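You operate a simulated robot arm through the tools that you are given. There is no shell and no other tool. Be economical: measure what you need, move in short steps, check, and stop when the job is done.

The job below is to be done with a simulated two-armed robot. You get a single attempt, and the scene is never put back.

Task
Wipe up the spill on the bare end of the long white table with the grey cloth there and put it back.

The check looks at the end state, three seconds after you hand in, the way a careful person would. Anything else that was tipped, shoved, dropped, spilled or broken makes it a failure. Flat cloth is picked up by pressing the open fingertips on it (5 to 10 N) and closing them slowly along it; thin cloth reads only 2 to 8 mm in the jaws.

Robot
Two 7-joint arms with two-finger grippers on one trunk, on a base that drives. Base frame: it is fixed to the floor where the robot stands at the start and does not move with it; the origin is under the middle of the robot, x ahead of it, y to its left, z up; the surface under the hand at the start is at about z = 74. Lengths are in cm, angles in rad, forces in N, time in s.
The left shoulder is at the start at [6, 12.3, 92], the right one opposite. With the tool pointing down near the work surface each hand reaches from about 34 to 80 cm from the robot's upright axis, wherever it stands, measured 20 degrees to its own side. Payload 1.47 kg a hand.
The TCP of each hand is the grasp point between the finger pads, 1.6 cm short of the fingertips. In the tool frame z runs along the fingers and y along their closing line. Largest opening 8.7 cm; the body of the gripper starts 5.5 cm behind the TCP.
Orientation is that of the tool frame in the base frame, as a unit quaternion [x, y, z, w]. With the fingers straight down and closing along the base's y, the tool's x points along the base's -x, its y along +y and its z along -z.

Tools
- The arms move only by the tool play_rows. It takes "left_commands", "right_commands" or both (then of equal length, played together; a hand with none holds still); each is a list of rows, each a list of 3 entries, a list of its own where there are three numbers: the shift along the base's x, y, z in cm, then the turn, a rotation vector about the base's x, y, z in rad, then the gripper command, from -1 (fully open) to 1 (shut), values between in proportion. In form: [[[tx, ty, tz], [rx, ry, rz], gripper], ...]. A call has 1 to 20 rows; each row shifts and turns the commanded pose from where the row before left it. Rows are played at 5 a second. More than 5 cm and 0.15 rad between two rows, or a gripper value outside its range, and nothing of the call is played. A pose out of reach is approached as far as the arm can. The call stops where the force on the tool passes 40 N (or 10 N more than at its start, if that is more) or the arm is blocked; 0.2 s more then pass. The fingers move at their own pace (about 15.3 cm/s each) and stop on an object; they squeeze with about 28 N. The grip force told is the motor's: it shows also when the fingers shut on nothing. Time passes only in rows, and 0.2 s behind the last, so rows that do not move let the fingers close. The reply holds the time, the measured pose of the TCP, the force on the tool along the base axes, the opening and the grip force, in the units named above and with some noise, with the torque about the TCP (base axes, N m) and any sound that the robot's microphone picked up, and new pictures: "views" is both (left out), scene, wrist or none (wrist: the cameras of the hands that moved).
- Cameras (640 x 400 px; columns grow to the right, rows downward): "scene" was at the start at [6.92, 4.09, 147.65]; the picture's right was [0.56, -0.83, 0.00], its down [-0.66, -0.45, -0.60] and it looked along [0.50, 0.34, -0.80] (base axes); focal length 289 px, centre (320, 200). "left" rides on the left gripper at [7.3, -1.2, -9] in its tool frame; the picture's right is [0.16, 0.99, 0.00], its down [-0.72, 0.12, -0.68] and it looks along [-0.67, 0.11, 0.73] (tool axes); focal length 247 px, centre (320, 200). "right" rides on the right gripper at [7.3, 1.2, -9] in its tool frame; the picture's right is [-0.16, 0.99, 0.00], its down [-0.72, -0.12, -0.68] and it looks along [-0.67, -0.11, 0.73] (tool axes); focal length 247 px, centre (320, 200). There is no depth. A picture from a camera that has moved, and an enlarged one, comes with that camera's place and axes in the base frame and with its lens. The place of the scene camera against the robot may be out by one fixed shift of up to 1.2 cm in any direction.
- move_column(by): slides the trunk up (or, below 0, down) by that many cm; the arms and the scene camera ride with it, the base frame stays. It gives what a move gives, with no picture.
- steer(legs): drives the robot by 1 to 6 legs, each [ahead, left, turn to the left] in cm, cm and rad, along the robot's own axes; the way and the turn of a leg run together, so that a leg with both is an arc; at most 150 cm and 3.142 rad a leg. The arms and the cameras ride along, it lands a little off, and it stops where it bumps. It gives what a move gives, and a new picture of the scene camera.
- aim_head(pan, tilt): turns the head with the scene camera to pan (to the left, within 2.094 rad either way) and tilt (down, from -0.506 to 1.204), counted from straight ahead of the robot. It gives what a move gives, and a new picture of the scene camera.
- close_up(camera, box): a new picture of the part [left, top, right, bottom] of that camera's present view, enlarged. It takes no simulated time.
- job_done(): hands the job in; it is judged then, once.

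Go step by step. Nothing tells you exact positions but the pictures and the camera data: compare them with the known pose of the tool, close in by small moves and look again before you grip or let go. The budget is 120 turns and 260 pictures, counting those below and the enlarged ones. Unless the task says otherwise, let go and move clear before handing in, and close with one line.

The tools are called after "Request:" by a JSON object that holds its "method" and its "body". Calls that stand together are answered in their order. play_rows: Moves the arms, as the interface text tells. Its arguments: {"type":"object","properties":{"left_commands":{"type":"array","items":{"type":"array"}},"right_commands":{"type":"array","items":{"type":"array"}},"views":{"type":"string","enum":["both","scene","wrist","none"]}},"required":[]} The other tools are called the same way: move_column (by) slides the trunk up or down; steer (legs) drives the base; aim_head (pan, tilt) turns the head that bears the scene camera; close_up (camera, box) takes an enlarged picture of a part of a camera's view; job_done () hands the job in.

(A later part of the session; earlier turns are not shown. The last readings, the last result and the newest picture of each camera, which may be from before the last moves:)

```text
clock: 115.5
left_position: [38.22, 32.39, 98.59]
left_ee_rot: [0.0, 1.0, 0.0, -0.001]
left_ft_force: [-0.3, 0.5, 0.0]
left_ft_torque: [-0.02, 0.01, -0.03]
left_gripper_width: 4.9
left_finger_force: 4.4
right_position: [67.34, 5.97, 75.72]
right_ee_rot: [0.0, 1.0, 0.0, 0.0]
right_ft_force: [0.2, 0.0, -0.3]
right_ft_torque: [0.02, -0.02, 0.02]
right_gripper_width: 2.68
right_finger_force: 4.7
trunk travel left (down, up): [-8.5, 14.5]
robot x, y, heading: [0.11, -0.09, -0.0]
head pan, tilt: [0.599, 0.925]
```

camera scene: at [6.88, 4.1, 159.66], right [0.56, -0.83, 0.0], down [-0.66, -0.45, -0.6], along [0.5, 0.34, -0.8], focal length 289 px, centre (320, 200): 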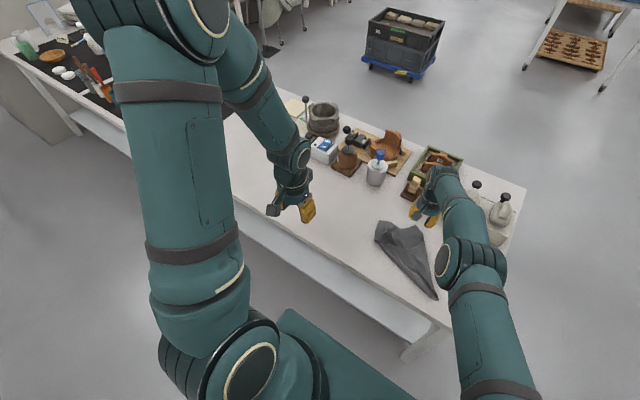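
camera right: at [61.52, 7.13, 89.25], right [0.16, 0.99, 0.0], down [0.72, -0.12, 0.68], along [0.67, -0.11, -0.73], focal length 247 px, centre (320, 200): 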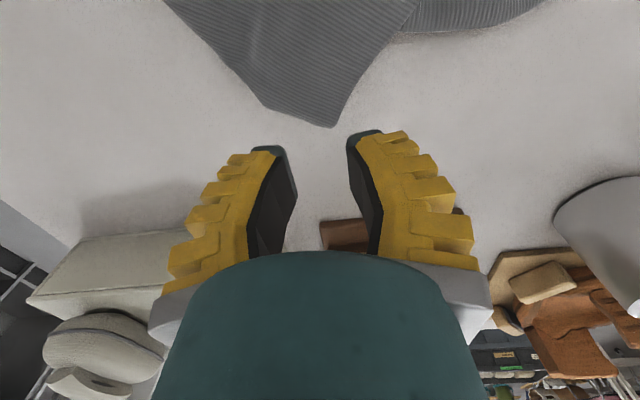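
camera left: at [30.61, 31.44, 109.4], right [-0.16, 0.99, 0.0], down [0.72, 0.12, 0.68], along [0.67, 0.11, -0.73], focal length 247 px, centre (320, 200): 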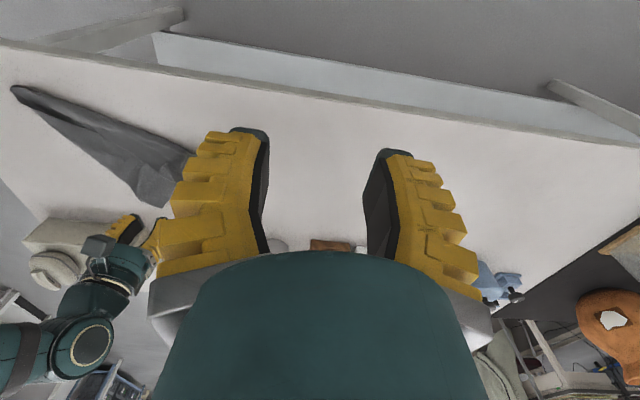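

Request:
{"method": "play_rows", "body": {"right_commands": [[[0, 0, -0.2], [0, 0, 0], 0.45], [[0, 0, -0.1], [0, 0, 0], 0.45], [[0, 0, 0], [0, 0, 0], 0.53], [[0, 0, 0], [0, 0, 0], 0.6], [[0, 0, 0], [0, 0, 0], 0.68], [[0, 0, 0], [0, 0, 0], 0.76], [[0, 0, 0], [0, 0, 0], 0.84], [[0, 0, 0], [0, 0, 0], 0.92], [[0, 0, 0], [0, 0, 0], 1], [[0, 0, 0], [0, 0, 0], 1], [[0, 0, 0], [0, 0, 0], 1], [[0, 0, 1], [0, 0, 0], 1], [[0, 0, 1], [0, 0, 0], 1], [[0, 0, 0], [0, 0, 0], 1]], "views": "wrist"}}

Request:
{"method": "close_up", "body": {"camera": "right", "box": [200, 40, 440, 260]}}

```text
clock: 118.5
left_position: [38.35, 32.4, 98.56]
left_ee_rot: [-0.001, 1.0, 0.0, 0.0]
left_ft_force: [0.6, 0.2, -0.1]
left_ft_torque: [0.01, 0.01, 0.02]
left_gripper_width: 4.9
left_finger_force: 3.7
right_position: [67.3, 6.04, 77.38]
right_ee_rot: [0.0, 1.0, 0.0, 0.0]
right_ft_force: [-0.1, -0.4, 0.9]
right_ft_torque: [-0.01, 0.02, 0.0]
right_gripper_width: 0.0
right_finger_force: 26.4
trunk travel left (down, up): [-8.5, 14.5]
robot x, y, heading: [0.13, 0.19, -0.002]
head pan, tilt: [0.599, 0.925]
camera right: at [59.99, 7.11, 86.48], right [0.16, 0.99, 0.0], down [0.72, -0.12, 0.68], along [0.67, -0.11, -0.73], focal length 247 px, centre (320, 200)
```

right: 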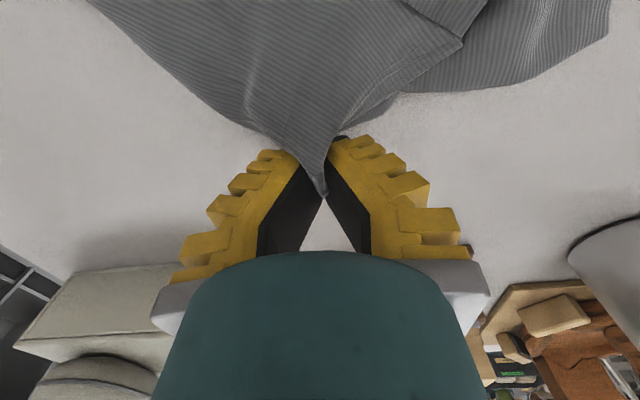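

```text
1.82 times, centred on (320, 150) of right
camera zoom: at [59.99, 7.11, 86.48], right [0.16, 0.99, 0.0], down [0.72, -0.12, 0.68], along [0.67, -0.11, -0.73], focal length 449 px, centre (320, 291)
```

zoom: 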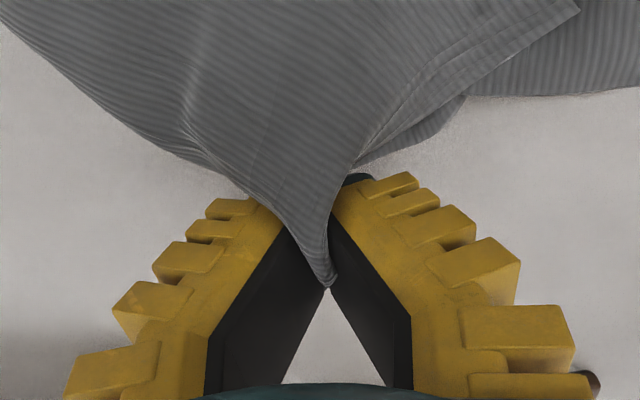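

The far corner is gripped. I'll draw it low toward (70, -7), around the fixed near corner.

Request:
{"method": "play_rows", "body": {"right_commands": [[[0.2, -1, 0], [0, 0, 0], 1], [[0.2, -1, 0], [0, 0, 0], 1], [[0.2, -1, 0], [0, 0, 0], 1], [[0.2, -1, 0], [0, 0, 0], 1], [[0.2, -1, 0], [0, 0, 0], 1], [[0.2, -1, 0], [0, 0, 0], 1], [[0.2, -1, 0], [0, 0, 0], 1], [[0.2, -1, 0], [0, 0, 0], 1], [[0.2, -1, 0], [0, 0, 0], 1], [[0.2, -1, 0], [0, 0, 0], 1], [[0.2, -1, -0.3], [0, 0, 0], 1], [[0.2, -1, -0.3], [0, 0, 0], 1], [[0.1, -1, -0.3], [0, 0, 0], 1], [[0, 0, 0], [0, 0, 0], 1]], "views": "both"}}

Request:
{"method": "close_up", "body": {"camera": "scene", "box": [340, 150, 520, 310]}}

```text
clock: 121.5
left_position: [38.17, 32.59, 98.64]
left_ee_rot: [0.0, 1.0, 0.0, 0.0]
left_ft_force: [-0.1, 0.1, -0.1]
left_ft_torque: [0.02, 0.01, -0.01]
left_gripper_width: 4.92
left_finger_force: 4.2
right_position: [69.9, -7.09, 76.56]
right_ee_rot: [0.0, 1.0, 0.0, 0.0]
right_ft_force: [-0.7, 0.3, -0.4]
right_ft_torque: [0.04, -0.01, 0.0]
right_gripper_width: 0.0
right_finger_force: 30.5
trunk travel left (down, up): [-8.5, 14.5]
robot x, y, heading: [0.17, -0.39, -0.002]
head pan, tilt: [0.599, 0.925]
camera scene: at [6.92, 4.11, 148.65], right [0.56, -0.83, 0.0], down [-0.66, -0.45, -0.6], along [0.5, 0.34, -0.8], focal length 289 px, centre (320, 200)
camera right: at [62.49, -5.97, 85.54], right [0.16, 0.99, 0.0], down [0.72, -0.12, 0.68], along [0.67, -0.11, -0.73], focal length 247 px, centre (320, 200)
```

scene: 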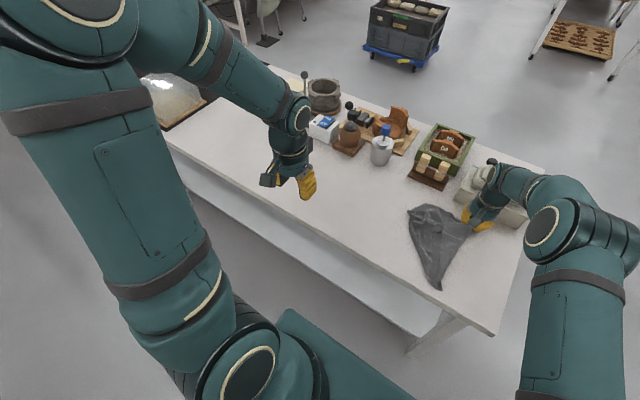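
right: 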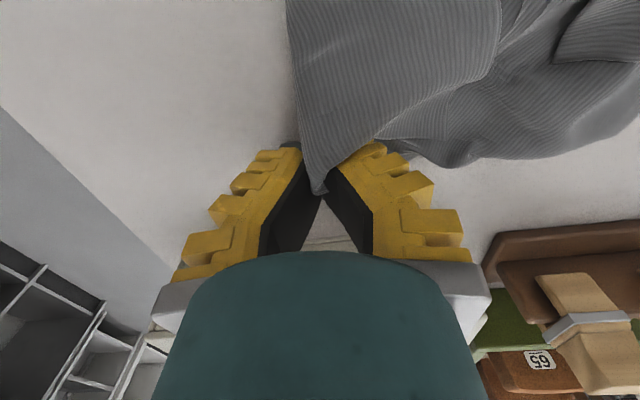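

```text
2.50 times, centred on (430, 230) of scene
camera zoom: at [6.92, 4.11, 148.65], right [0.56, -0.83, 0.0], down [-0.66, -0.45, -0.6], along [0.5, 0.34, -0.8], focal length 723 px, centre (45, 125)
```

zoom: 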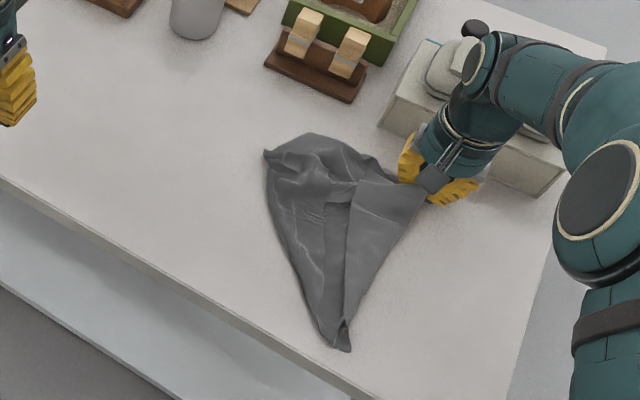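

The right-hand edge is nearly back in place. I'll release this corner and back the right hand off, then look at the left side with the left wrist camera.

Request:
{"method": "play_rows", "body": {"right_commands": [[[0, -0.3, -0.6], [0, 0, 0], 1], [[0, 0, 0], [0, 0, 0], 0.8], [[0, 0, 0], [0, 0, 0], 0.65], [[0, 0, 0], [0, 0, 0], 0.5], [[0, 0, 3], [0, 0, 0], 0.5], [[0, 0, 4], [0, 0, 0], 0.5], [[-1, -2, 4], [0, 0, 0], 0.5], [[-3, -3, 4], [0, 0, 0], 0.5], [[-3, -3, 4], [0, 0, 0], 0.5], [[-3, -3, 0], [0, 0, 0], 0.5], [[-3, -3, 0], [0, 0, 0], 0.5], [[0, 0, 0], [0, 0, 0], 0.5]], "left_commands": [[[0, 0, 0], [0, 0, 0], 0], [[0, 0, 0], [0, 0, 0], 0], [[0, 0, 0], [0, 0, 0], 0], [[0, 0, 0], [0, 0, 0], 0], [[1, -3, 0], [0, 0, 0], -1], [[1, -3, 0], [0, 0, 0], -1], [[1, -3, 0], [0, 0, 0], -1], [[1, -3, 0], [0, 0, 0], -1], [[1, -3, 0], [0, 0, 0], -1], [[1, -3, 0], [0, 0, 0], -1], [[0, -1, 0], [0, 0, 0], -1], [[0, 0, 0], [0, 0, 0], -1]], "views": "both"}}

Request:
{"method": "close_up", "body": {"camera": "left", "box": [180, 80, 420, 260]}}

Request:
{"method": "close_up", "body": {"camera": "scene", "box": [340, 150, 520, 310]}}

```text
refused: row 8 steps farther than a row can; nothing moved
```

```text
2.22 times, centred on (300, 170) of left
camera zoom: at [30.95, 31.38, 107.47], right [-0.16, 0.99, 0.0], down [0.72, 0.12, 0.68], along [0.67, 0.11, -0.73], focal length 549 px, centre (364, 267)
```

zoom: 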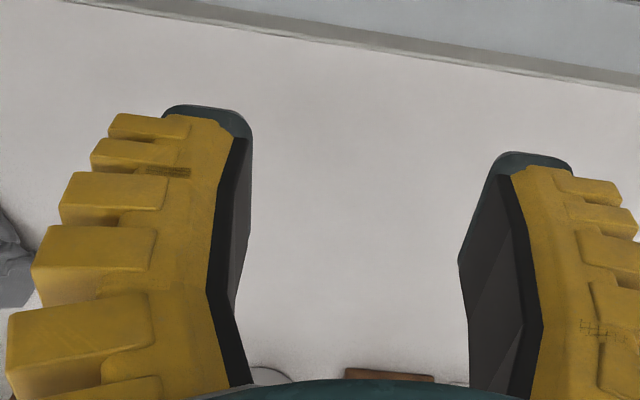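

```text
2.50 times, centred on (430, 230) of scene
camera zoom: at [6.92, 4.11, 148.65], right [0.56, -0.83, 0.0], down [-0.66, -0.45, -0.6], along [0.5, 0.34, -0.8], focal length 723 px, centre (45, 125)
```

zoom: 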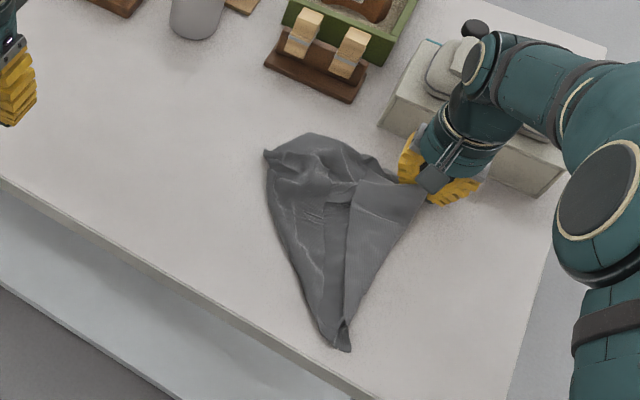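

One row was too long, so nothing moved; same plan with shorter rows.

Request:
{"method": "play_rows", "body": {"right_commands": [[[0, -0.3, -0.6], [0, 0, 0], 1], [[0, 0, 0], [0, 0, 0], 0.8], [[0, 0, 0], [0, 0, 0], 0.65], [[0, 0, 0], [0, 0, 0], 0.5], [[0, 0, 3], [0, 0, 0], 0.5], [[0, 0, 4], [0, 0, 0], 0.5], [[-1, -2, 4], [0, 0, 0], 0.5], [[-3, -3, 2], [0, 0, 0], 0.5], [[-3, -3, 2], [0, 0, 0], 0.5], [[-3, -3, 2], [0, 0, 0], 0.5], [[-3, -3, 2], [0, 0, 0], 0.5], [[0, 0, 0], [0, 0, 0], 0.5]], "left_commands": [[[0, 0, 0], [0, 0, 0], 0], [[0, 0, 0], [0, 0, 0], 0], [[0, 0, 0], [0, 0, 0], 0], [[0, 0, 0], [0, 0, 0], 0], [[1, -3, 0], [0, 0, 0], -1], [[1, -3, 0], [0, 0, 0], -1], [[1, -3, 0], [0, 0, 0], -1], [[1, -3, 0], [0, 0, 0], -1], [[1, -3, 0], [0, 0, 0], -1], [[1, -3, 0], [0, 0, 0], -1], [[0, -1, 0], [0, 0, 0], -1], [[0, 0, 0], [0, 0, 0], -1]], "views": "both"}}

Request:
{"method": "close_up", "body": {"camera": "left", "box": [180, 80, 420, 260]}}

Request:
{"method": "close_up", "body": {"camera": "scene", "box": [340, 150, 520, 310]}}

```text
clock: 124.1
left_position: [44.21, 13.33, 98.5]
left_ee_rot: [0.001, 1.0, -0.001, 0.0]
left_ft_force: [0.3, 0.3, -0.6]
left_ft_torque: [0.01, 0.0, 0.01]
left_gripper_width: 8.69
left_finger_force: 0.1
right_position: [56.95, -21.07, 95.07]
right_ee_rot: [-0.001, 1.0, 0.0, 0.0]
right_ft_force: [0.2, -0.2, 0.2]
right_ft_torque: [0.01, 0.0, 0.0]
right_gripper_width: 2.83
right_finger_force: 4.5
trunk travel left (down, up): [-8.5, 14.5]
robot x, y, heading: [-0.19, 0.18, -0.003]
head pan, tilt: [0.599, 0.925]
camera scene: at [7.01, 4.13, 148.64], right [0.56, -0.83, 0.0], down [-0.66, -0.45, -0.6], along [0.5, 0.34, -0.8], focal length 289 px, centre (320, 200)
camera right: at [49.6, -19.98, 103.96], right [0.16, 0.99, 0.0], down [0.72, -0.12, 0.68], along [0.67, -0.11, -0.73], focal length 247 px, centre (320, 200)
camera left: at [36.94, 12.33, 107.44], right [-0.16, 0.99, 0.0], down [0.72, 0.12, 0.68], along [0.67, 0.11, -0.73], focal length 247 px, centre (320, 200)
```

scene: 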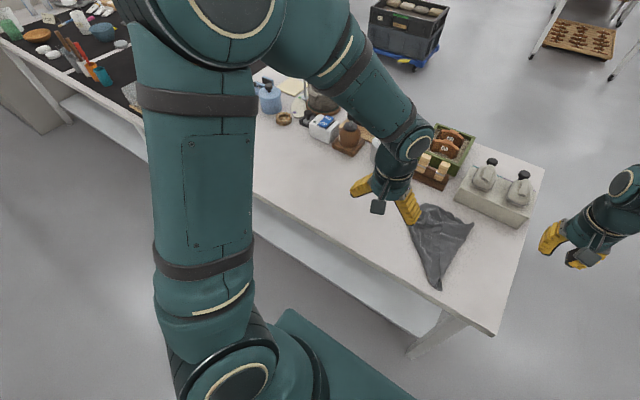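
right: 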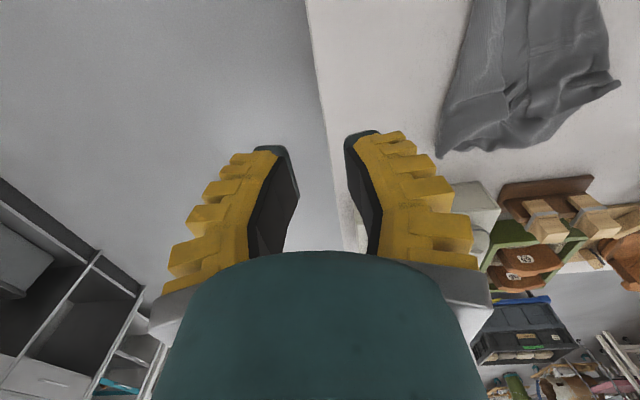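
left: 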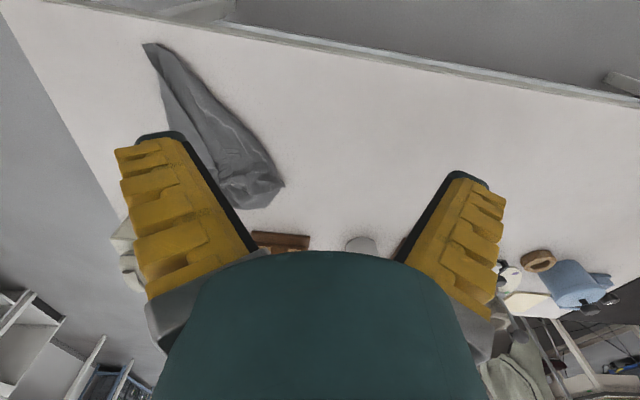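

```text
2.22 times, centred on (300, 170) of left
camera zoom: at [36.94, 12.33, 107.44], right [-0.16, 0.99, 0.0], down [0.72, 0.12, 0.68], along [0.67, 0.11, -0.73], focal length 549 px, centre (364, 267)
```

zoom: 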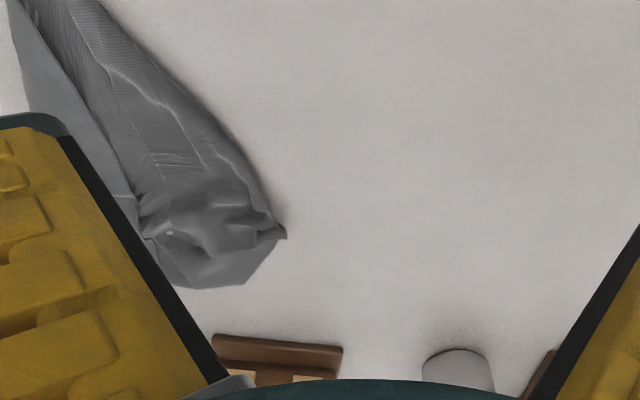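

```text
2.50 times, centred on (430, 230) of scene
camera zoom: at [7.01, 4.13, 148.64], right [0.56, -0.83, 0.0], down [-0.66, -0.45, -0.6], along [0.5, 0.34, -0.8], focal length 723 px, centre (45, 125)
```

zoom: 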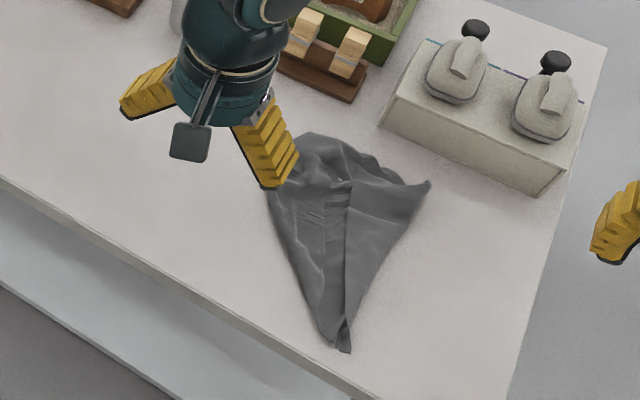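

The far-right corner sits at (72.7, -8), as at the start. The left tip is at (65, 10.6), so I'll turn the left hand and bring it over that tip.

Request:
{"method": "play_rows", "body": {"left_commands": [[[2, 0, 0], [0, 0, -0.15], 0.4], [[2, 0, 0], [0, 0, -0.15], 0.4], [[2, 0, 0], [0, 0, -0.15], 0.4], [[2, 0, 0], [0, 0, -0.15], 0.4], [[2, 0, 0], [0, 0, -0.15], 0.4], [[2, 0, 0], [0, 0, -0.15], 0.4], [[2, 0, 0], [0, 0, -0.15], 0.4], [[2, -1, -2], [0, 0, -0.15], 0.4], [[2, -1, -3], [0, 0, 0], 0.4], [[1.5, -1, -3], [0, 0, 0], 0.4], [[1.5, -1, -3], [0, 0, 0], 0.4], [[0, 0, -4], [0, 0, 0], 0.4], [[0, 0, -2], [0, 0, 0], 0.4], [[0, 0, 0], [0, 0, 0], 0.4], [[0, 0, 0], [0, 0, 0], 0.4]], "views": "both"}}

Request:
{"method": "close_up", "body": {"camera": "left", "box": [200, 40, 440, 260]}}

```text
clock: 127.3
left_position: [65.35, 9.4, 81.7]
left_ee_rot: [0.564, 0.826, 0.0, 0.0]
left_ft_force: [0.1, -0.4, 0.8]
left_ft_torque: [0.02, 0.01, 0.0]
left_gripper_width: 3.22
left_finger_force: 4.2
right_position: [56.97, -21.06, 95.04]
right_ee_rot: [0.0, 1.0, 0.001, 0.001]
right_ft_force: [-0.7, 0.5, 0.3]
right_ft_torque: [-0.02, -0.03, 0.04]
right_gripper_width: 2.8
right_finger_force: 4.0
trunk travel left (down, up): [-8.5, 14.5]
robot x, y, heading: [0.01, 0.21, 0.002]
head pan, tilt: [0.599, 0.925]
camera scene: at [6.93, 4.09, 148.65], right [0.56, -0.83, 0.0], down [-0.66, -0.45, -0.6], along [0.5, 0.34, -0.8], focal length 289 px, centre (320, 200)
camera left: at [61.55, 15.89, 90.56], right [0.86, 0.51, 0.0], down [0.37, -0.63, 0.68], along [0.34, -0.59, -0.73], focal length 247 px, centre (320, 200)
```

scene: 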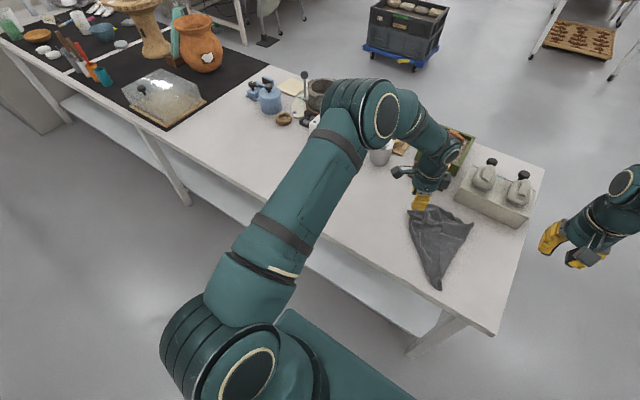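
left: 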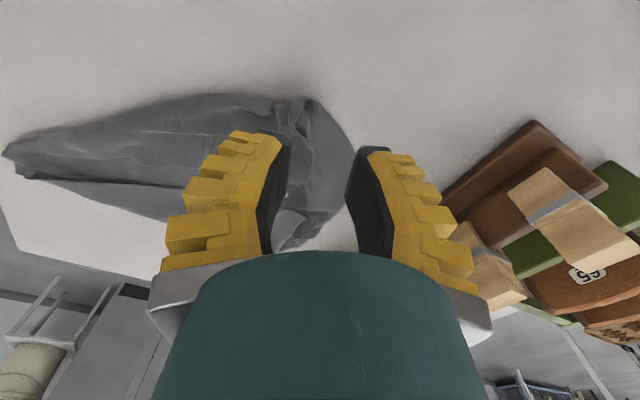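

```text
1.82 times, centred on (320, 150) of left
camera zoom: at [61.55, 15.89, 90.56], right [0.86, 0.51, 0.0], down [0.37, -0.63, 0.68], along [0.34, -0.59, -0.73], focal length 449 px, centre (320, 291)
```

zoom: 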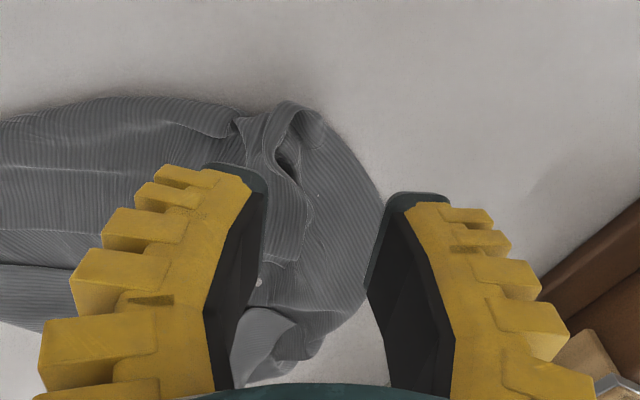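

The rolled tip is just between the fingers, slightly to -x. I'll shift 0.9 cm, descend until contact, then close.

Request:
{"method": "play_rows", "body": {"left_commands": [[[-0.9, 0.3, -1.5], [0, 0, 0], 0.4], [[0, 0, -1.5], [0, 0, 0], 0.4], [[0, 0, -1], [0, 0, 0], 0.4], [[0, 0, -0.7], [0, 0, 0], 0.4], [[0, 0, -0.5], [0, 0, 0], 0.4], [[0, 0, -0.4], [0, 0, 0], 0.4], [[0, 0, 0], [0, 0, 0], 0.4]], "views": "wrist"}}

Request:
{"method": "close_up", "body": {"camera": "left", "box": [200, 40, 440, 260]}}

```text
clock: 128.9
left_position: [64.32, 9.68, 75.82]
left_ee_rot: [0.563, 0.826, 0.0, 0.0]
left_ft_force: [-0.4, -0.4, -0.1]
left_ft_torque: [-0.01, -0.02, 0.01]
left_gripper_width: 3.24
left_finger_force: 4.1
right_position: [56.97, -21.16, 95.0]
right_ee_rot: [0.0, 1.0, 0.0, 0.0]
right_ft_force: [-0.5, 0.6, 0.3]
right_ft_torque: [0.01, -0.01, -0.06]
right_gripper_width: 2.81
right_finger_force: 4.7
trunk travel left (down, up): [-8.5, 14.5]
robot x, y, heading: [0.12, -0.08, 0.003]
head pan, tilt: [0.599, 0.925]
camera left: at [60.55, 16.24, 84.86], right [0.86, 0.51, 0.0], down [0.37, -0.63, 0.68], along [0.34, -0.59, -0.73], focal length 247 px, centre (320, 200)
```

left: 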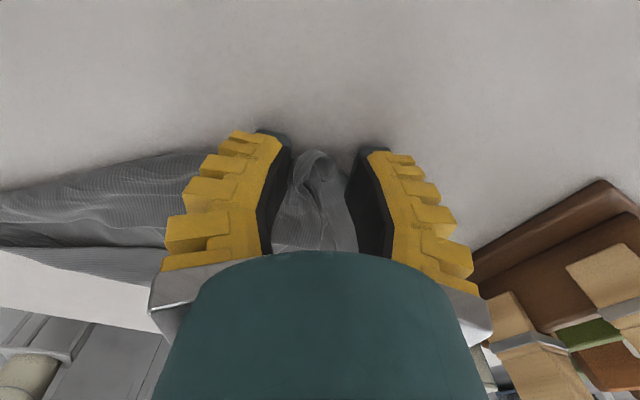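

```text
1.82 times, centred on (320, 150) of left
camera zoom: at [60.55, 16.24, 84.86], right [0.86, 0.51, 0.0], down [0.37, -0.63, 0.68], along [0.34, -0.59, -0.73], focal length 449 px, centre (320, 291)
```

zoom: 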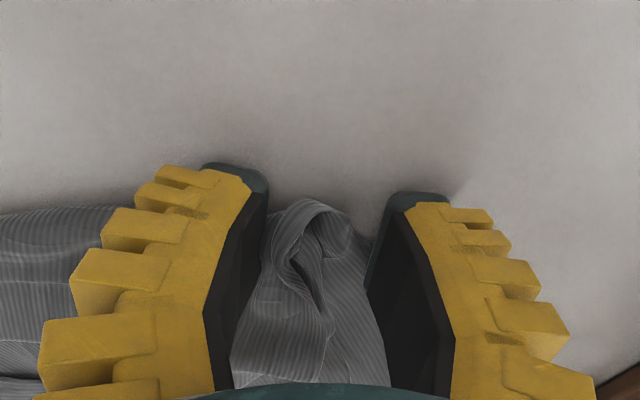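

The rolled tip stands right between the fingers. I'll close and lift a little to see what comes.

Request:
{"method": "play_rows", "body": {"left_commands": [[[0, 0, -0.1], [0, 0, 0], 0.5], [[0, 0, 0], [0, 0, 0], 0.6], [[0, 0, 0], [0, 0, 0], 0.7], [[0, 0, 0], [0, 0, 0], 0.8], [[0, 0, 0], [0, 0, 0], 0.9], [[0, 0, 0], [0, 0, 0], 1], [[0, 0, 0], [0, 0, 0], 1], [[0, 0, 0], [0, 0, 0], 1], [[0, 0.3, 1.5], [0, 0, 0], 1], [[0, 0.5, 1.5], [0, 0, 0], 1], [[0, 1, 1.5], [0, 0, 0], 1], [[-0.5, 1, 1.5], [0, 0, 0], 1], [[0, 0, 0], [0, 0, 0], 1]], "views": "both"}}

Request:
{"method": "close_up", "body": {"camera": "scene", "box": [340, 150, 520, 310]}}

Request:
{"method": "close_up", "body": {"camera": "left", "box": [140, 40, 440, 260]}}

```text
clock: 131.7
left_position: [63.77, 12.67, 81.86]
left_ee_rot: [0.564, 0.826, 0.0, -0.001]
left_ft_force: [-0.6, -0.4, -0.3]
left_ft_torque: [0.03, 0.01, -0.03]
left_gripper_width: 0.0
left_finger_force: 28.0
right_position: [57.02, -21.11, 94.94]
right_ee_rot: [-0.001, 1.0, 0.0, -0.001]
right_ft_force: [0.4, -1.3, -0.4]
right_ft_torque: [-0.01, -0.02, -0.01]
right_gripper_width: 2.79
right_finger_force: 4.9
trunk travel left (down, up): [-8.5, 14.5]
robot x, y, heading: [0.06, -0.18, 0.001]
head pan, tilt: [0.599, 0.925]
camera scene: at [6.94, 4.08, 148.65], right [0.56, -0.83, 0.0], down [-0.66, -0.45, -0.6], along [0.5, 0.34, -0.8], focal length 289 px, centre (320, 200)
camera left: at [60.06, 19.08, 90.77], right [0.86, 0.51, 0.0], down [0.37, -0.63, 0.68], along [0.34, -0.59, -0.73], focal length 247 px, centre (320, 200)
```

scene: 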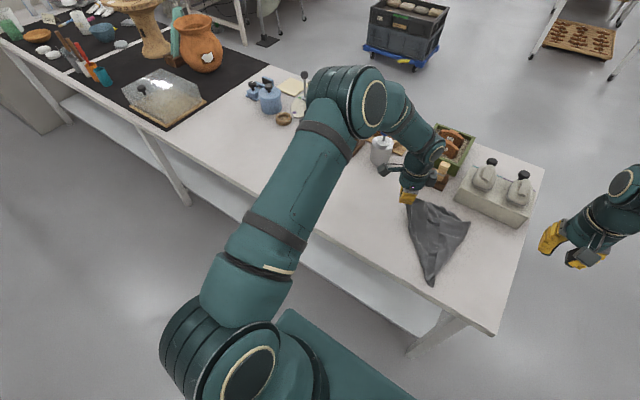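
left: 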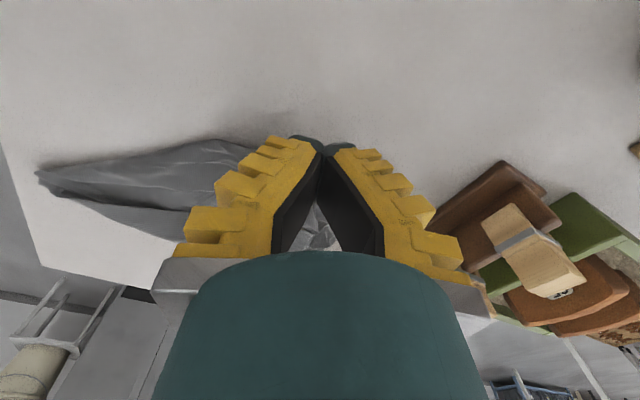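

```text
2.50 times, centred on (430, 230) of scene
camera zoom: at [6.94, 4.08, 148.65], right [0.56, -0.83, 0.0], down [-0.66, -0.45, -0.6], along [0.5, 0.34, -0.8], focal length 723 px, centre (45, 125)
```

zoom: 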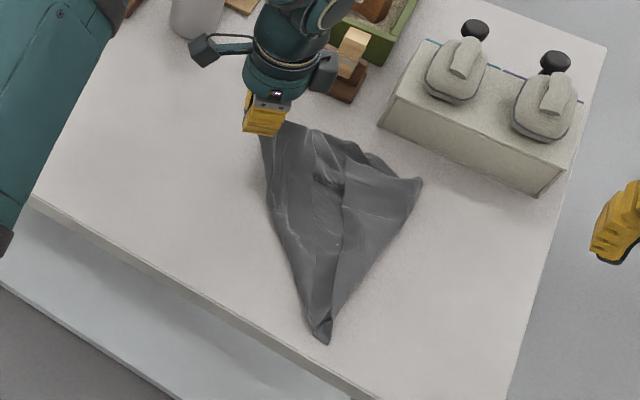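

```text
1.82 times, centred on (290, 150) of left
camera zoom: at [60.06, 19.08, 90.77], right [0.86, 0.51, 0.0], down [0.37, -0.63, 0.68], along [0.34, -0.59, -0.73], focal length 449 px, centre (374, 291)
```

zoom: 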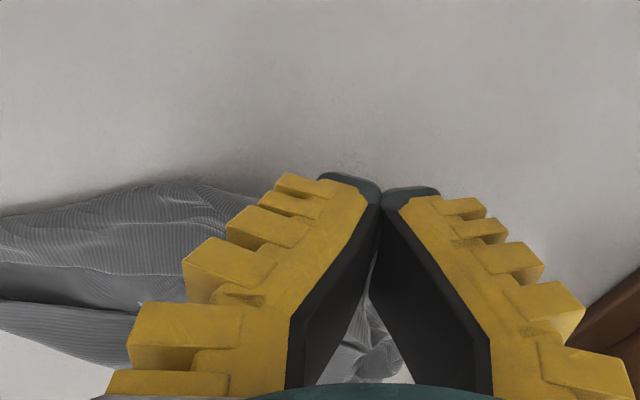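

The cloth is opening as I lift. I'll go a little higher and further to +y, then look at the shape.

Request:
{"method": "play_rows", "body": {"left_commands": [[[-0.5, 1, 1], [0, 0, 0], 1], [[-0.5, 1, 1], [0, 0, 0], 1], [[-0.5, 1, 1], [0, 0, 0], 1], [[-0.5, 1, 1], [0, 0, 0], 1], [[0, 0.5, 1], [0, 0, 0], 1], [[0, 0.5, 1], [0, 0, 0], 1], [[0, 0.5, 1], [0, 0, 0], 1], [[0, 0, 0], [0, 0, 0], 1]], "views": "both"}}

Request:
{"method": "close_up", "body": {"camera": "scene", "box": [340, 130, 520, 310]}}

```text
clock: 133.5
left_position: [61.85, 17.93, 88.95]
left_ee_rot: [0.564, 0.825, 0.001, 0.0]
left_ft_force: [-4.5, -4.6, -0.1]
left_ft_torque: [-0.02, 0.04, -0.01]
left_gripper_width: 0.0
left_finger_force: 27.9
right_position: [56.97, -21.13, 94.95]
right_ee_rot: [0.001, 1.0, 0.0, 0.0]
right_ft_force: [-0.6, 0.4, 0.5]
right_ft_torque: [-0.01, 0.01, -0.04]
right_gripper_width: 2.79
right_finger_force: 5.1
trunk travel left (down, up): [-8.5, 14.5]
robot x, y, heading: [-0.14, 0.22, -0.002]
head pan, tilt: [0.599, 0.925]
camera scene: at [6.93, 4.09, 148.65], right [0.56, -0.83, 0.0], down [-0.66, -0.45, -0.6], along [0.5, 0.34, -0.8], focal length 289 px, centre (320, 200)
camera left: at [58.14, 24.43, 97.83], right [0.86, 0.51, 0.0], down [0.37, -0.63, 0.68], along [0.34, -0.59, -0.73], focal length 247 px, centre (320, 200)
```

scene: 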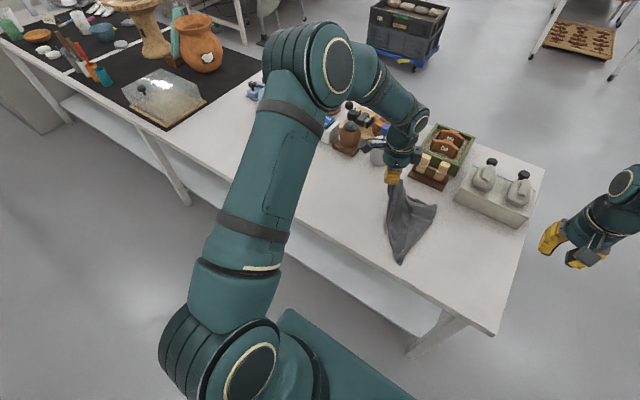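
left: 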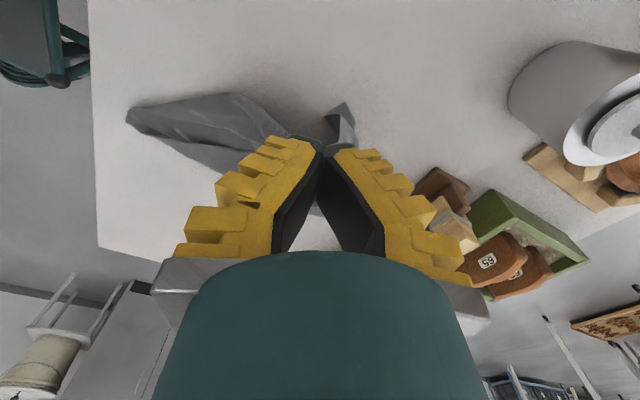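

```text
2.22 times, centred on (430, 220) of scene
camera zoom: at [6.93, 4.09, 148.65], right [0.56, -0.83, 0.0], down [-0.66, -0.45, -0.6], along [0.5, 0.34, -0.8], focal length 643 px, centre (76, 156)
```

zoom: 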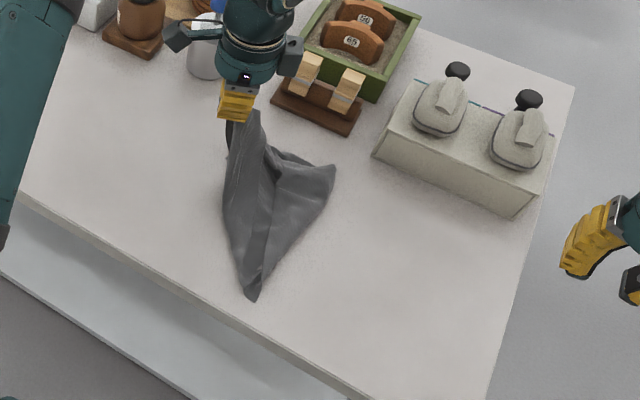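

The whole cloth slid left a bit, but its right edge lies straight along x at y≈4.4. I'll lay the held part down toward +y, release it and look at what remains folded.

Request:
{"method": "play_rows", "body": {"left_commands": [[[0, 1, -1.5], [0, 0, 0], 1], [[0, 1, -1.5], [0, 0, 0], 1], [[0, 1, -1.5], [0, 0, 0], 1], [[0, 1, -1.5], [0, 0, 0], 1], [[0, 1, -1.5], [0, 0, 0], 1], [[0, 0.5, -1.5], [0, 0, 0], 1], [[0, 0.5, -1.5], [0, 0, 0], 1], [[0, 0, -1], [0, 0, 0], 1], [[0, 0, 0], [0, 0, 0], 0.8], [[0, 0, 0], [0, 0, 0], 0.6], [[0, 0, 0], [0, 0, 0], 0.4], [[0, 0.5, 3], [0, 0, 0], 0.4], [[0, 2, 4], [0, 0, 0], 0.4], [[-2, 2, 4], [0, 0, 0.15], 0.4], [[-3, 2, 3], [0, 0, 0.15], 0.4], [[-3, 2, 2], [0, 0, 0.15], 0.4], [[-4, 0, 0], [0, 0, 0.15], -1], [[-4, 0, 0], [0, 0, 0.15], -1], [[-4, 0, 0], [0, 0, 0.15], -1], [[0, 0, 0], [0, 0, 0.15], -1]], "views": "both"}}

Request:
{"method": "close_up", "body": {"camera": "left", "box": [140, 60, 440, 260]}}

Request:
{"method": "close_up", "body": {"camera": "scene", "box": [340, 130, 520, 290]}}

```text
clock: 137.7
left_position: [41.79, 32.46, 93.33]
left_ee_rot: [0.073, 0.997, 0.0, 0.0]
left_ft_force: [-0.8, -0.8, 0.8]
left_ft_torque: [-0.01, 0.01, -0.01]
left_gripper_width: 8.67
left_finger_force: 0.0
right_position: [56.98, -21.06, 94.91]
right_ee_rot: [0.0, 1.0, 0.0, 0.0]
right_ft_force: [-0.3, -0.1, 0.6]
right_ft_torque: [0.03, 0.0, 0.03]
right_gripper_width: 2.81
right_finger_force: 4.5
trunk travel left (down, up): [-8.5, 14.5]
robot x, y, heading: [-0.09, -0.32, -0.001]
head pan, tilt: [0.599, 0.925]
camera scene: at [6.98, 4.09, 148.65], right [0.56, -0.83, 0.0], down [-0.66, -0.45, -0.6], along [0.5, 0.34, -0.8], focal length 289 px, centre (320, 200)
camera left: at [34.51, 32.54, 102.34], right [-0.01, 1.0, 0.0], down [0.73, 0.01, 0.68], along [0.68, 0.01, -0.73], focal length 247 px, centre (320, 200)
```

scene: 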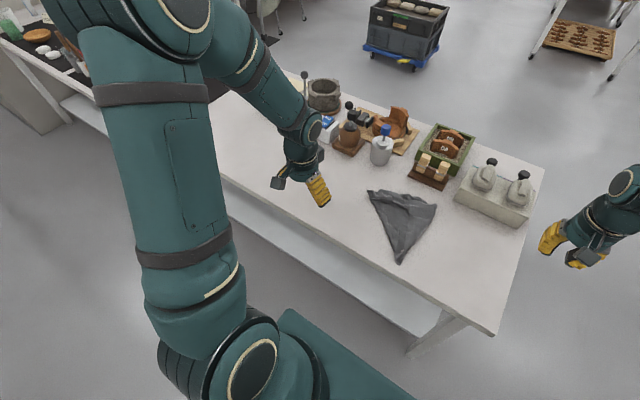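
left: 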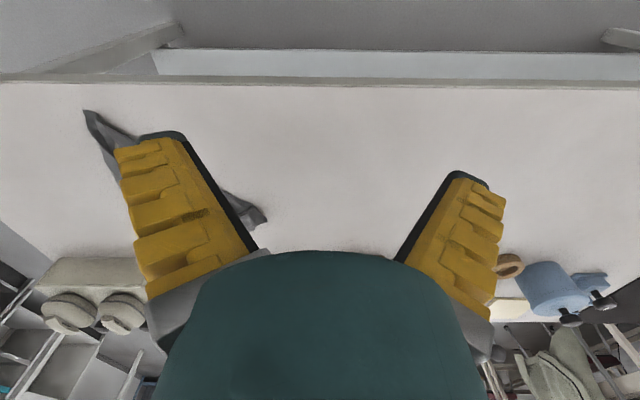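

```text
2.00 times, centred on (290, 160) of left
camera zoom: at [34.51, 32.54, 102.34], right [-0.01, 1.0, 0.0], down [0.73, 0.01, 0.68], along [0.68, 0.01, -0.73], focal length 494 px, centre (380, 280)
```

zoom: 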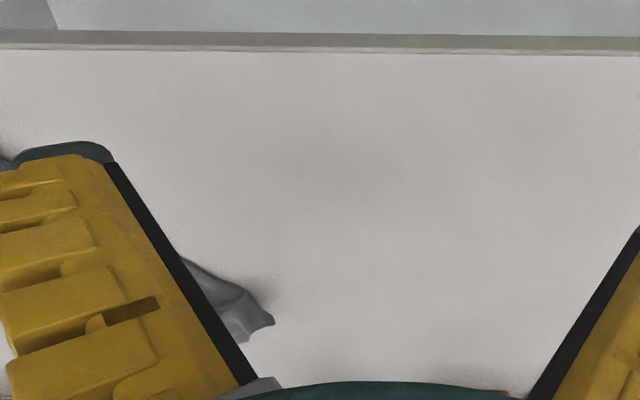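

```text
2.50 times, centred on (430, 210) of scene
camera zoom: at [6.98, 4.09, 148.65], right [0.56, -0.83, 0.0], down [-0.66, -0.45, -0.6], along [0.5, 0.34, -0.8], focal length 723 px, centre (45, 175)
```

zoom: 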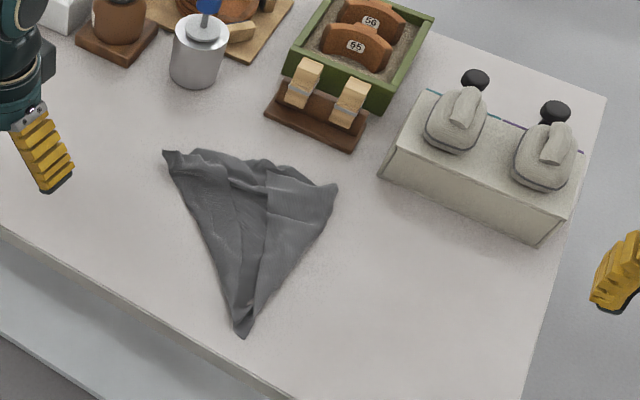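

It's now a flat triangle: right edge at y≈4.4 and a left tip T at (66, 25). The near side is exactly one cloth-side long (28 cm), so T is the near-left corner and must swing to about (48, 32). I'll take T with the left hand.

Request:
{"method": "play_rows", "body": {"left_commands": [[[3, 0, 0], [0, 0, -0.15], 0.4], [[3, 0, 0], [0, 0, -0.15], 0.4], [[3, 0, 0], [0, 0, -0.15], 0.4], [[3, 0, 0], [0, 0, -0.15], 0.4], [[3, -1, 0], [0, 0, -0.15], 0.4], [[3, -1.5, 0], [0, 0, -0.15], 0.4], [[3, -2, 0], [0, 0, -0.15], 0.4], [[3, -2, -2], [0, 0, 0], 0.4], [[0, -2, -3], [0, 0, 0], 0.4], [[0, 0, -4], [0, 0, 0], 0.4], [[0, 0, -3], [0, 0, 0], 0.4], [[0, 0, 0], [0, 0, 0], 0.4]], "views": "wrist"}}

Request:
{"method": "close_up", "body": {"camera": "left", "box": [200, 40, 440, 260]}}

```text
clock: 140.3
left_position: [66.05, 24.06, 81.55]
left_ee_rot: [0.565, 0.825, 0.0, 0.0]
left_ft_force: [0.3, 0.0, 0.7]
left_ft_torque: [0.0, 0.01, -0.01]
left_gripper_width: 3.24
left_finger_force: 4.6
right_position: [56.94, -21.0, 94.91]
right_ee_rot: [0.0, 1.0, 0.0, 0.0]
right_ft_force: [0.2, 0.1, -0.4]
right_ft_torque: [-0.01, -0.01, -0.02]
right_gripper_width: 2.81
right_finger_force: 4.8
trunk travel left (down, up): [-8.5, 14.5]
robot x, y, heading: [-0.23, 0.37, -0.0]
head pan, tilt: [0.599, 0.925]
camera left: at [62.26, 30.47, 90.41], right [0.86, 0.51, 0.0], down [0.37, -0.63, 0.68], along [0.34, -0.59, -0.73], focal length 247 px, centre (320, 200)
```

left: 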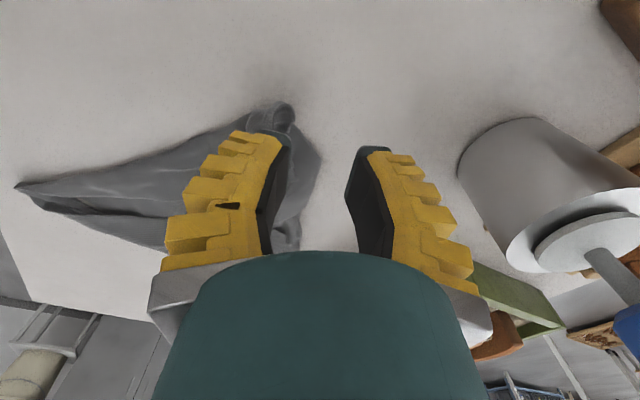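

```text
1.82 times, centred on (320, 150) of left
camera zoom: at [62.26, 30.47, 90.41], right [0.86, 0.51, 0.0], down [0.37, -0.63, 0.68], along [0.34, -0.59, -0.73], focal length 449 px, centre (320, 291)
```

zoom: 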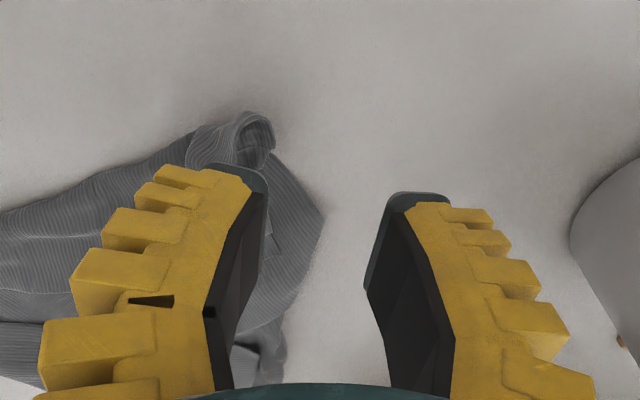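

The rolled tip is at about (63.4, 24). I'll shift over it and descend.

Request:
{"method": "play_rows", "body": {"left_commands": [[[-1.5, -0.5, 0], [0, 0, 0], 0.4], [[-1.3, -0.4, -1], [0, 0, 0], 0.4], [[0, 0, -1.5], [0, 0, 0], 0.4], [[0, 0, -1.3], [0, 0, 0], 0.4], [[0, 0, -0.8], [0, 0, 0], 0.4], [[0, 0, -0.6], [0, 0, 0], 0.4], [[0, 0, -0.4], [0, 0, 0], 0.4], [[0, 0, 0], [0, 0, 0], 0.4]], "views": "wrist"}}

Request:
{"method": "close_up", "body": {"camera": "left", "box": [200, 40, 440, 260]}}

```text
clock: 142.1
left_position: [63.13, 23.24, 75.9]
left_ee_rot: [0.564, 0.825, 0.0, 0.001]
left_ft_force: [-0.1, 0.9, -0.1]
left_ft_torque: [-0.02, 0.01, -0.03]
left_gripper_width: 3.24
left_finger_force: 4.6
right_position: [56.93, -20.96, 94.96]
right_ee_rot: [0.0, 1.0, 0.0, 0.0]
right_ft_force: [-0.6, -0.5, 0.6]
right_ft_torque: [-0.01, 0.02, -0.03]
right_gripper_width: 2.79
right_finger_force: 5.0
trunk travel left (down, up): [-8.5, 14.5]
robot x, y, heading: [-0.31, -0.51, -0.001]
head pan, tilt: [0.599, 0.925]
camera left: at [59.3, 29.62, 84.72], right [0.86, 0.51, 0.0], down [0.37, -0.63, 0.68], along [0.34, -0.59, -0.73], focal length 247 px, centre (320, 200)
```

left: 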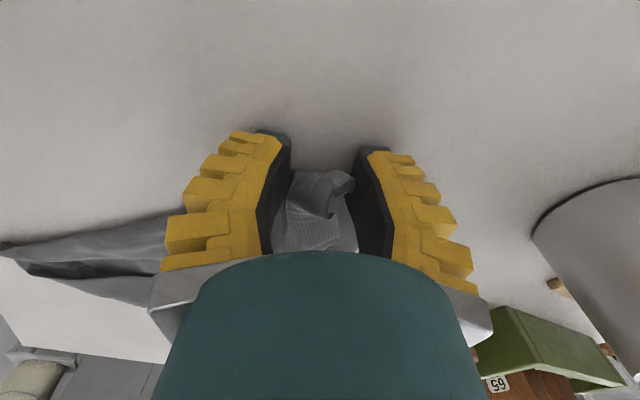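

```text
1.82 times, centred on (320, 150) of left
camera zoom: at [59.3, 29.62, 84.72], right [0.86, 0.51, 0.0], down [0.37, -0.63, 0.68], along [0.34, -0.59, -0.73], focal length 449 px, centre (320, 291)
```

zoom: 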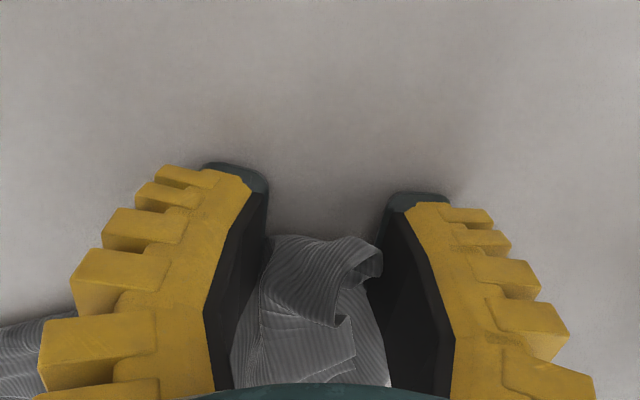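

The tip is well straddled. I'll close, lift slightly, and swing it about the near-right corner toward (49, 29).

Request:
{"method": "play_rows", "body": {"left_commands": [[[0, 0, -0.15], [0, 0, 0], 0.5], [[0, 0, 0], [0, 0, 0], 0.6], [[0, 0, 0], [0, 0, 0], 0.7], [[0, 0, 0], [0, 0, 0], 0.8], [[0, 0, 0], [0, 0, 0], 0.9], [[0, 0, 0], [0, 0, 0], 1], [[0, 0, 0], [0, 0, 0], 1], [[0, 0, 1], [0, 0, 0], 1], [[-0.3, 0.4, 1], [0, 0, 0], 1], [[-1, 0.9, 0.5], [0, 0, 0], 1], [[-1.2, 0.9, 0], [0, 0, 0], 1], [[-1.3, 0.7, 0], [0, 0, 0], 1], [[-1.3, 0.6, 0], [0, 0, 0], 1], [[-1.3, 0.5, 0], [0, 0, 0], 1], [[-1.3, 0.5, 0], [0, 0, 0], 1], [[-1.3, 0.4, 0], [0, 0, 0], 1], [[-1.3, 0.4, 0], [0, 0, 0], 1], [[-1.3, 0.3, 0], [0, 0, 0], 1], [[-1.3, 0.2, 0], [0, 0, 0], 1], [[0, 0, 0], [0, 0, 0], 1]], "views": "both"}}

Request:
{"method": "close_up", "body": {"camera": "scene", "box": [320, 130, 500, 290]}}

```text
clock: 146.3
left_position: [50.18, 28.91, 78.21]
left_ee_rot: [0.564, 0.826, 0.001, 0.0]
left_ft_force: [-0.2, 0.0, -0.6]
left_ft_torque: [-0.02, 0.01, 0.01]
left_gripper_width: 0.0
left_finger_force: 29.8
right_position: [57.03, -21.07, 94.98]
right_ee_rot: [0.0, 1.0, 0.0, 0.001]
right_ft_force: [0.2, -0.2, 0.2]
right_ft_torque: [-0.02, -0.01, -0.04]
right_gripper_width: 2.81
right_finger_force: 5.1
trunk travel left (down, up): [-8.5, 14.5]
robot x, y, heading: [-0.27, -0.1, -0.0]
head pan, tilt: [0.599, 0.925]
camera scene: at [6.94, 4.09, 148.65], right [0.56, -0.83, 0.0], down [-0.66, -0.45, -0.6], along [0.5, 0.34, -0.8], focal length 289 px, centre (320, 200)
camera left: at [46.45, 35.36, 87.14], right [0.86, 0.51, 0.0], down [0.37, -0.63, 0.68], along [0.34, -0.59, -0.73], focal length 247 px, centre (320, 200)
```

scene: 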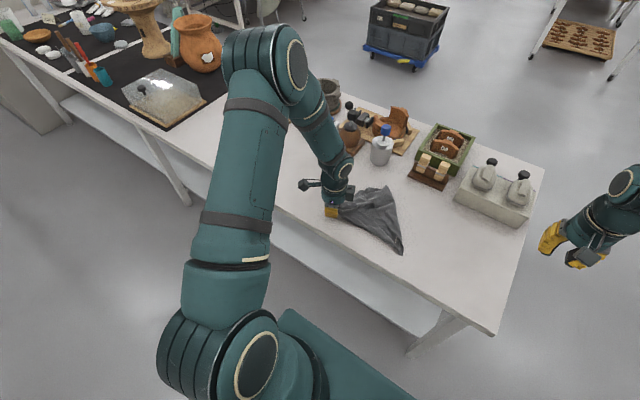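
left: 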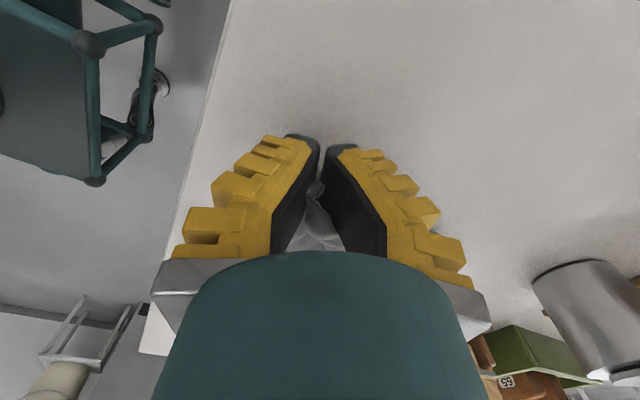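

```text
2.50 times, centred on (410, 210) of scene
camera zoom: at [6.94, 4.09, 148.65], right [0.56, -0.83, 0.0], down [-0.66, -0.45, -0.6], along [0.5, 0.34, -0.8], focal length 723 px, centre (95, 175)
```

zoom: 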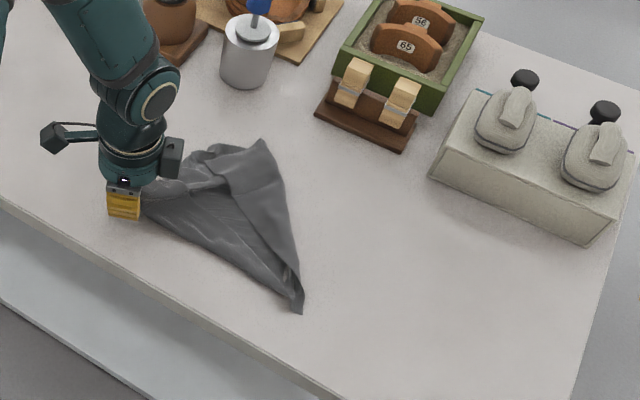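

Now the left hand holds corner T at (50, 29) and the adjacent near corner Q is free at about (51, 6). I'll take Q with the right hand, so both hands can lift the cloth by one whole edge and lay it flat.

Request:
{"method": "play_rows", "body": {"right_commands": [[[-1, 3, 0], [0, 0, 0.14], 0.5], [[-1, 3, 0], [0, 0, 0.14], 0.5], [[-1, 3, 0], [0, 0, 0.14], 0.5], [[-1, 3, 0], [0, 0, 0.14], 0.5], [[-1, 3, 0], [0, 0, 0.14], 0.5], [[-1, 3, 0], [0, 0, 0.14], 0.5], [[0, 3, -2], [0, 0, 0.14], 0.5], [[0, 3, -3], [0, 0, 0.14], 0.5], [[0, 2, -4], [0, 0, 0], 0.5], [[0, 0.5, -3], [0, 0, 0], 0.5], [[0, 0, -1.5], [0, 0, 0], 0.5], [[0, 0, 0], [0, 0, 0], 0.5]], "views": "wrist"}}

Request:
{"method": "close_up", "body": {"camera": "right", "box": [200, 40, 440, 260]}}

```text
clock: 148.9
left_position: [50.19, 29.02, 78.36]
left_ee_rot: [0.565, 0.825, 0.0, 0.0]
left_ft_force: [-0.3, -0.2, -0.3]
left_ft_torque: [-0.04, 0.1, -0.04]
left_gripper_width: 0.0
left_finger_force: 23.5
right_position: [50.9, 5.16, 81.4]
right_ee_rot: [-0.531, 0.847, 0.0, 0.0]
right_ft_force: [0.0, 0.8, 0.2]
right_ft_torque: [0.0, -0.02, 0.01]
right_gripper_width: 2.8
right_finger_force: 4.7
trunk travel left (down, up): [-8.5, 14.5]
robot x, y, heading: [-0.07, -0.17, 0.003]
head pan, tilt: [0.599, 0.925]
camera right: at [46.55, -0.91, 90.42], right [-0.82, 0.57, 0.0], down [0.42, 0.6, 0.68], along [0.39, 0.56, -0.73], focal length 247 px, centre (320, 200)
```

right: 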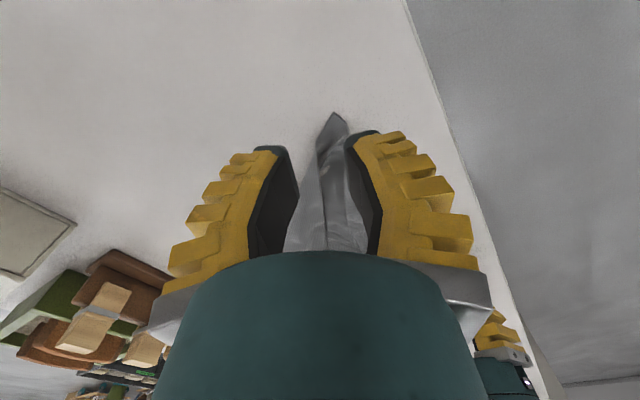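

```text
1.82 times, centred on (320, 150) of right
camera zoom: at [46.55, -0.91, 90.42], right [-0.82, 0.57, 0.0], down [0.42, 0.6, 0.68], along [0.39, 0.56, -0.73], focal length 449 px, centre (320, 291)
```

zoom: 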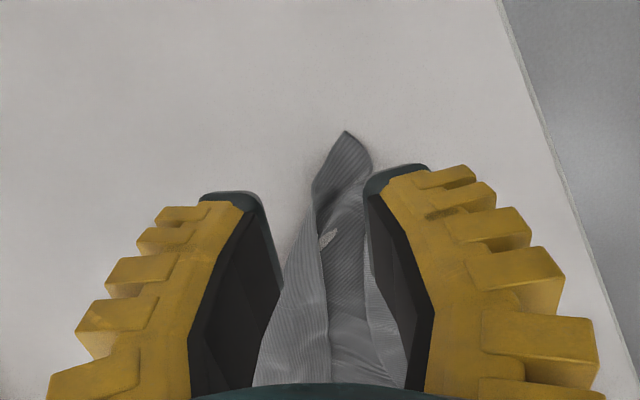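

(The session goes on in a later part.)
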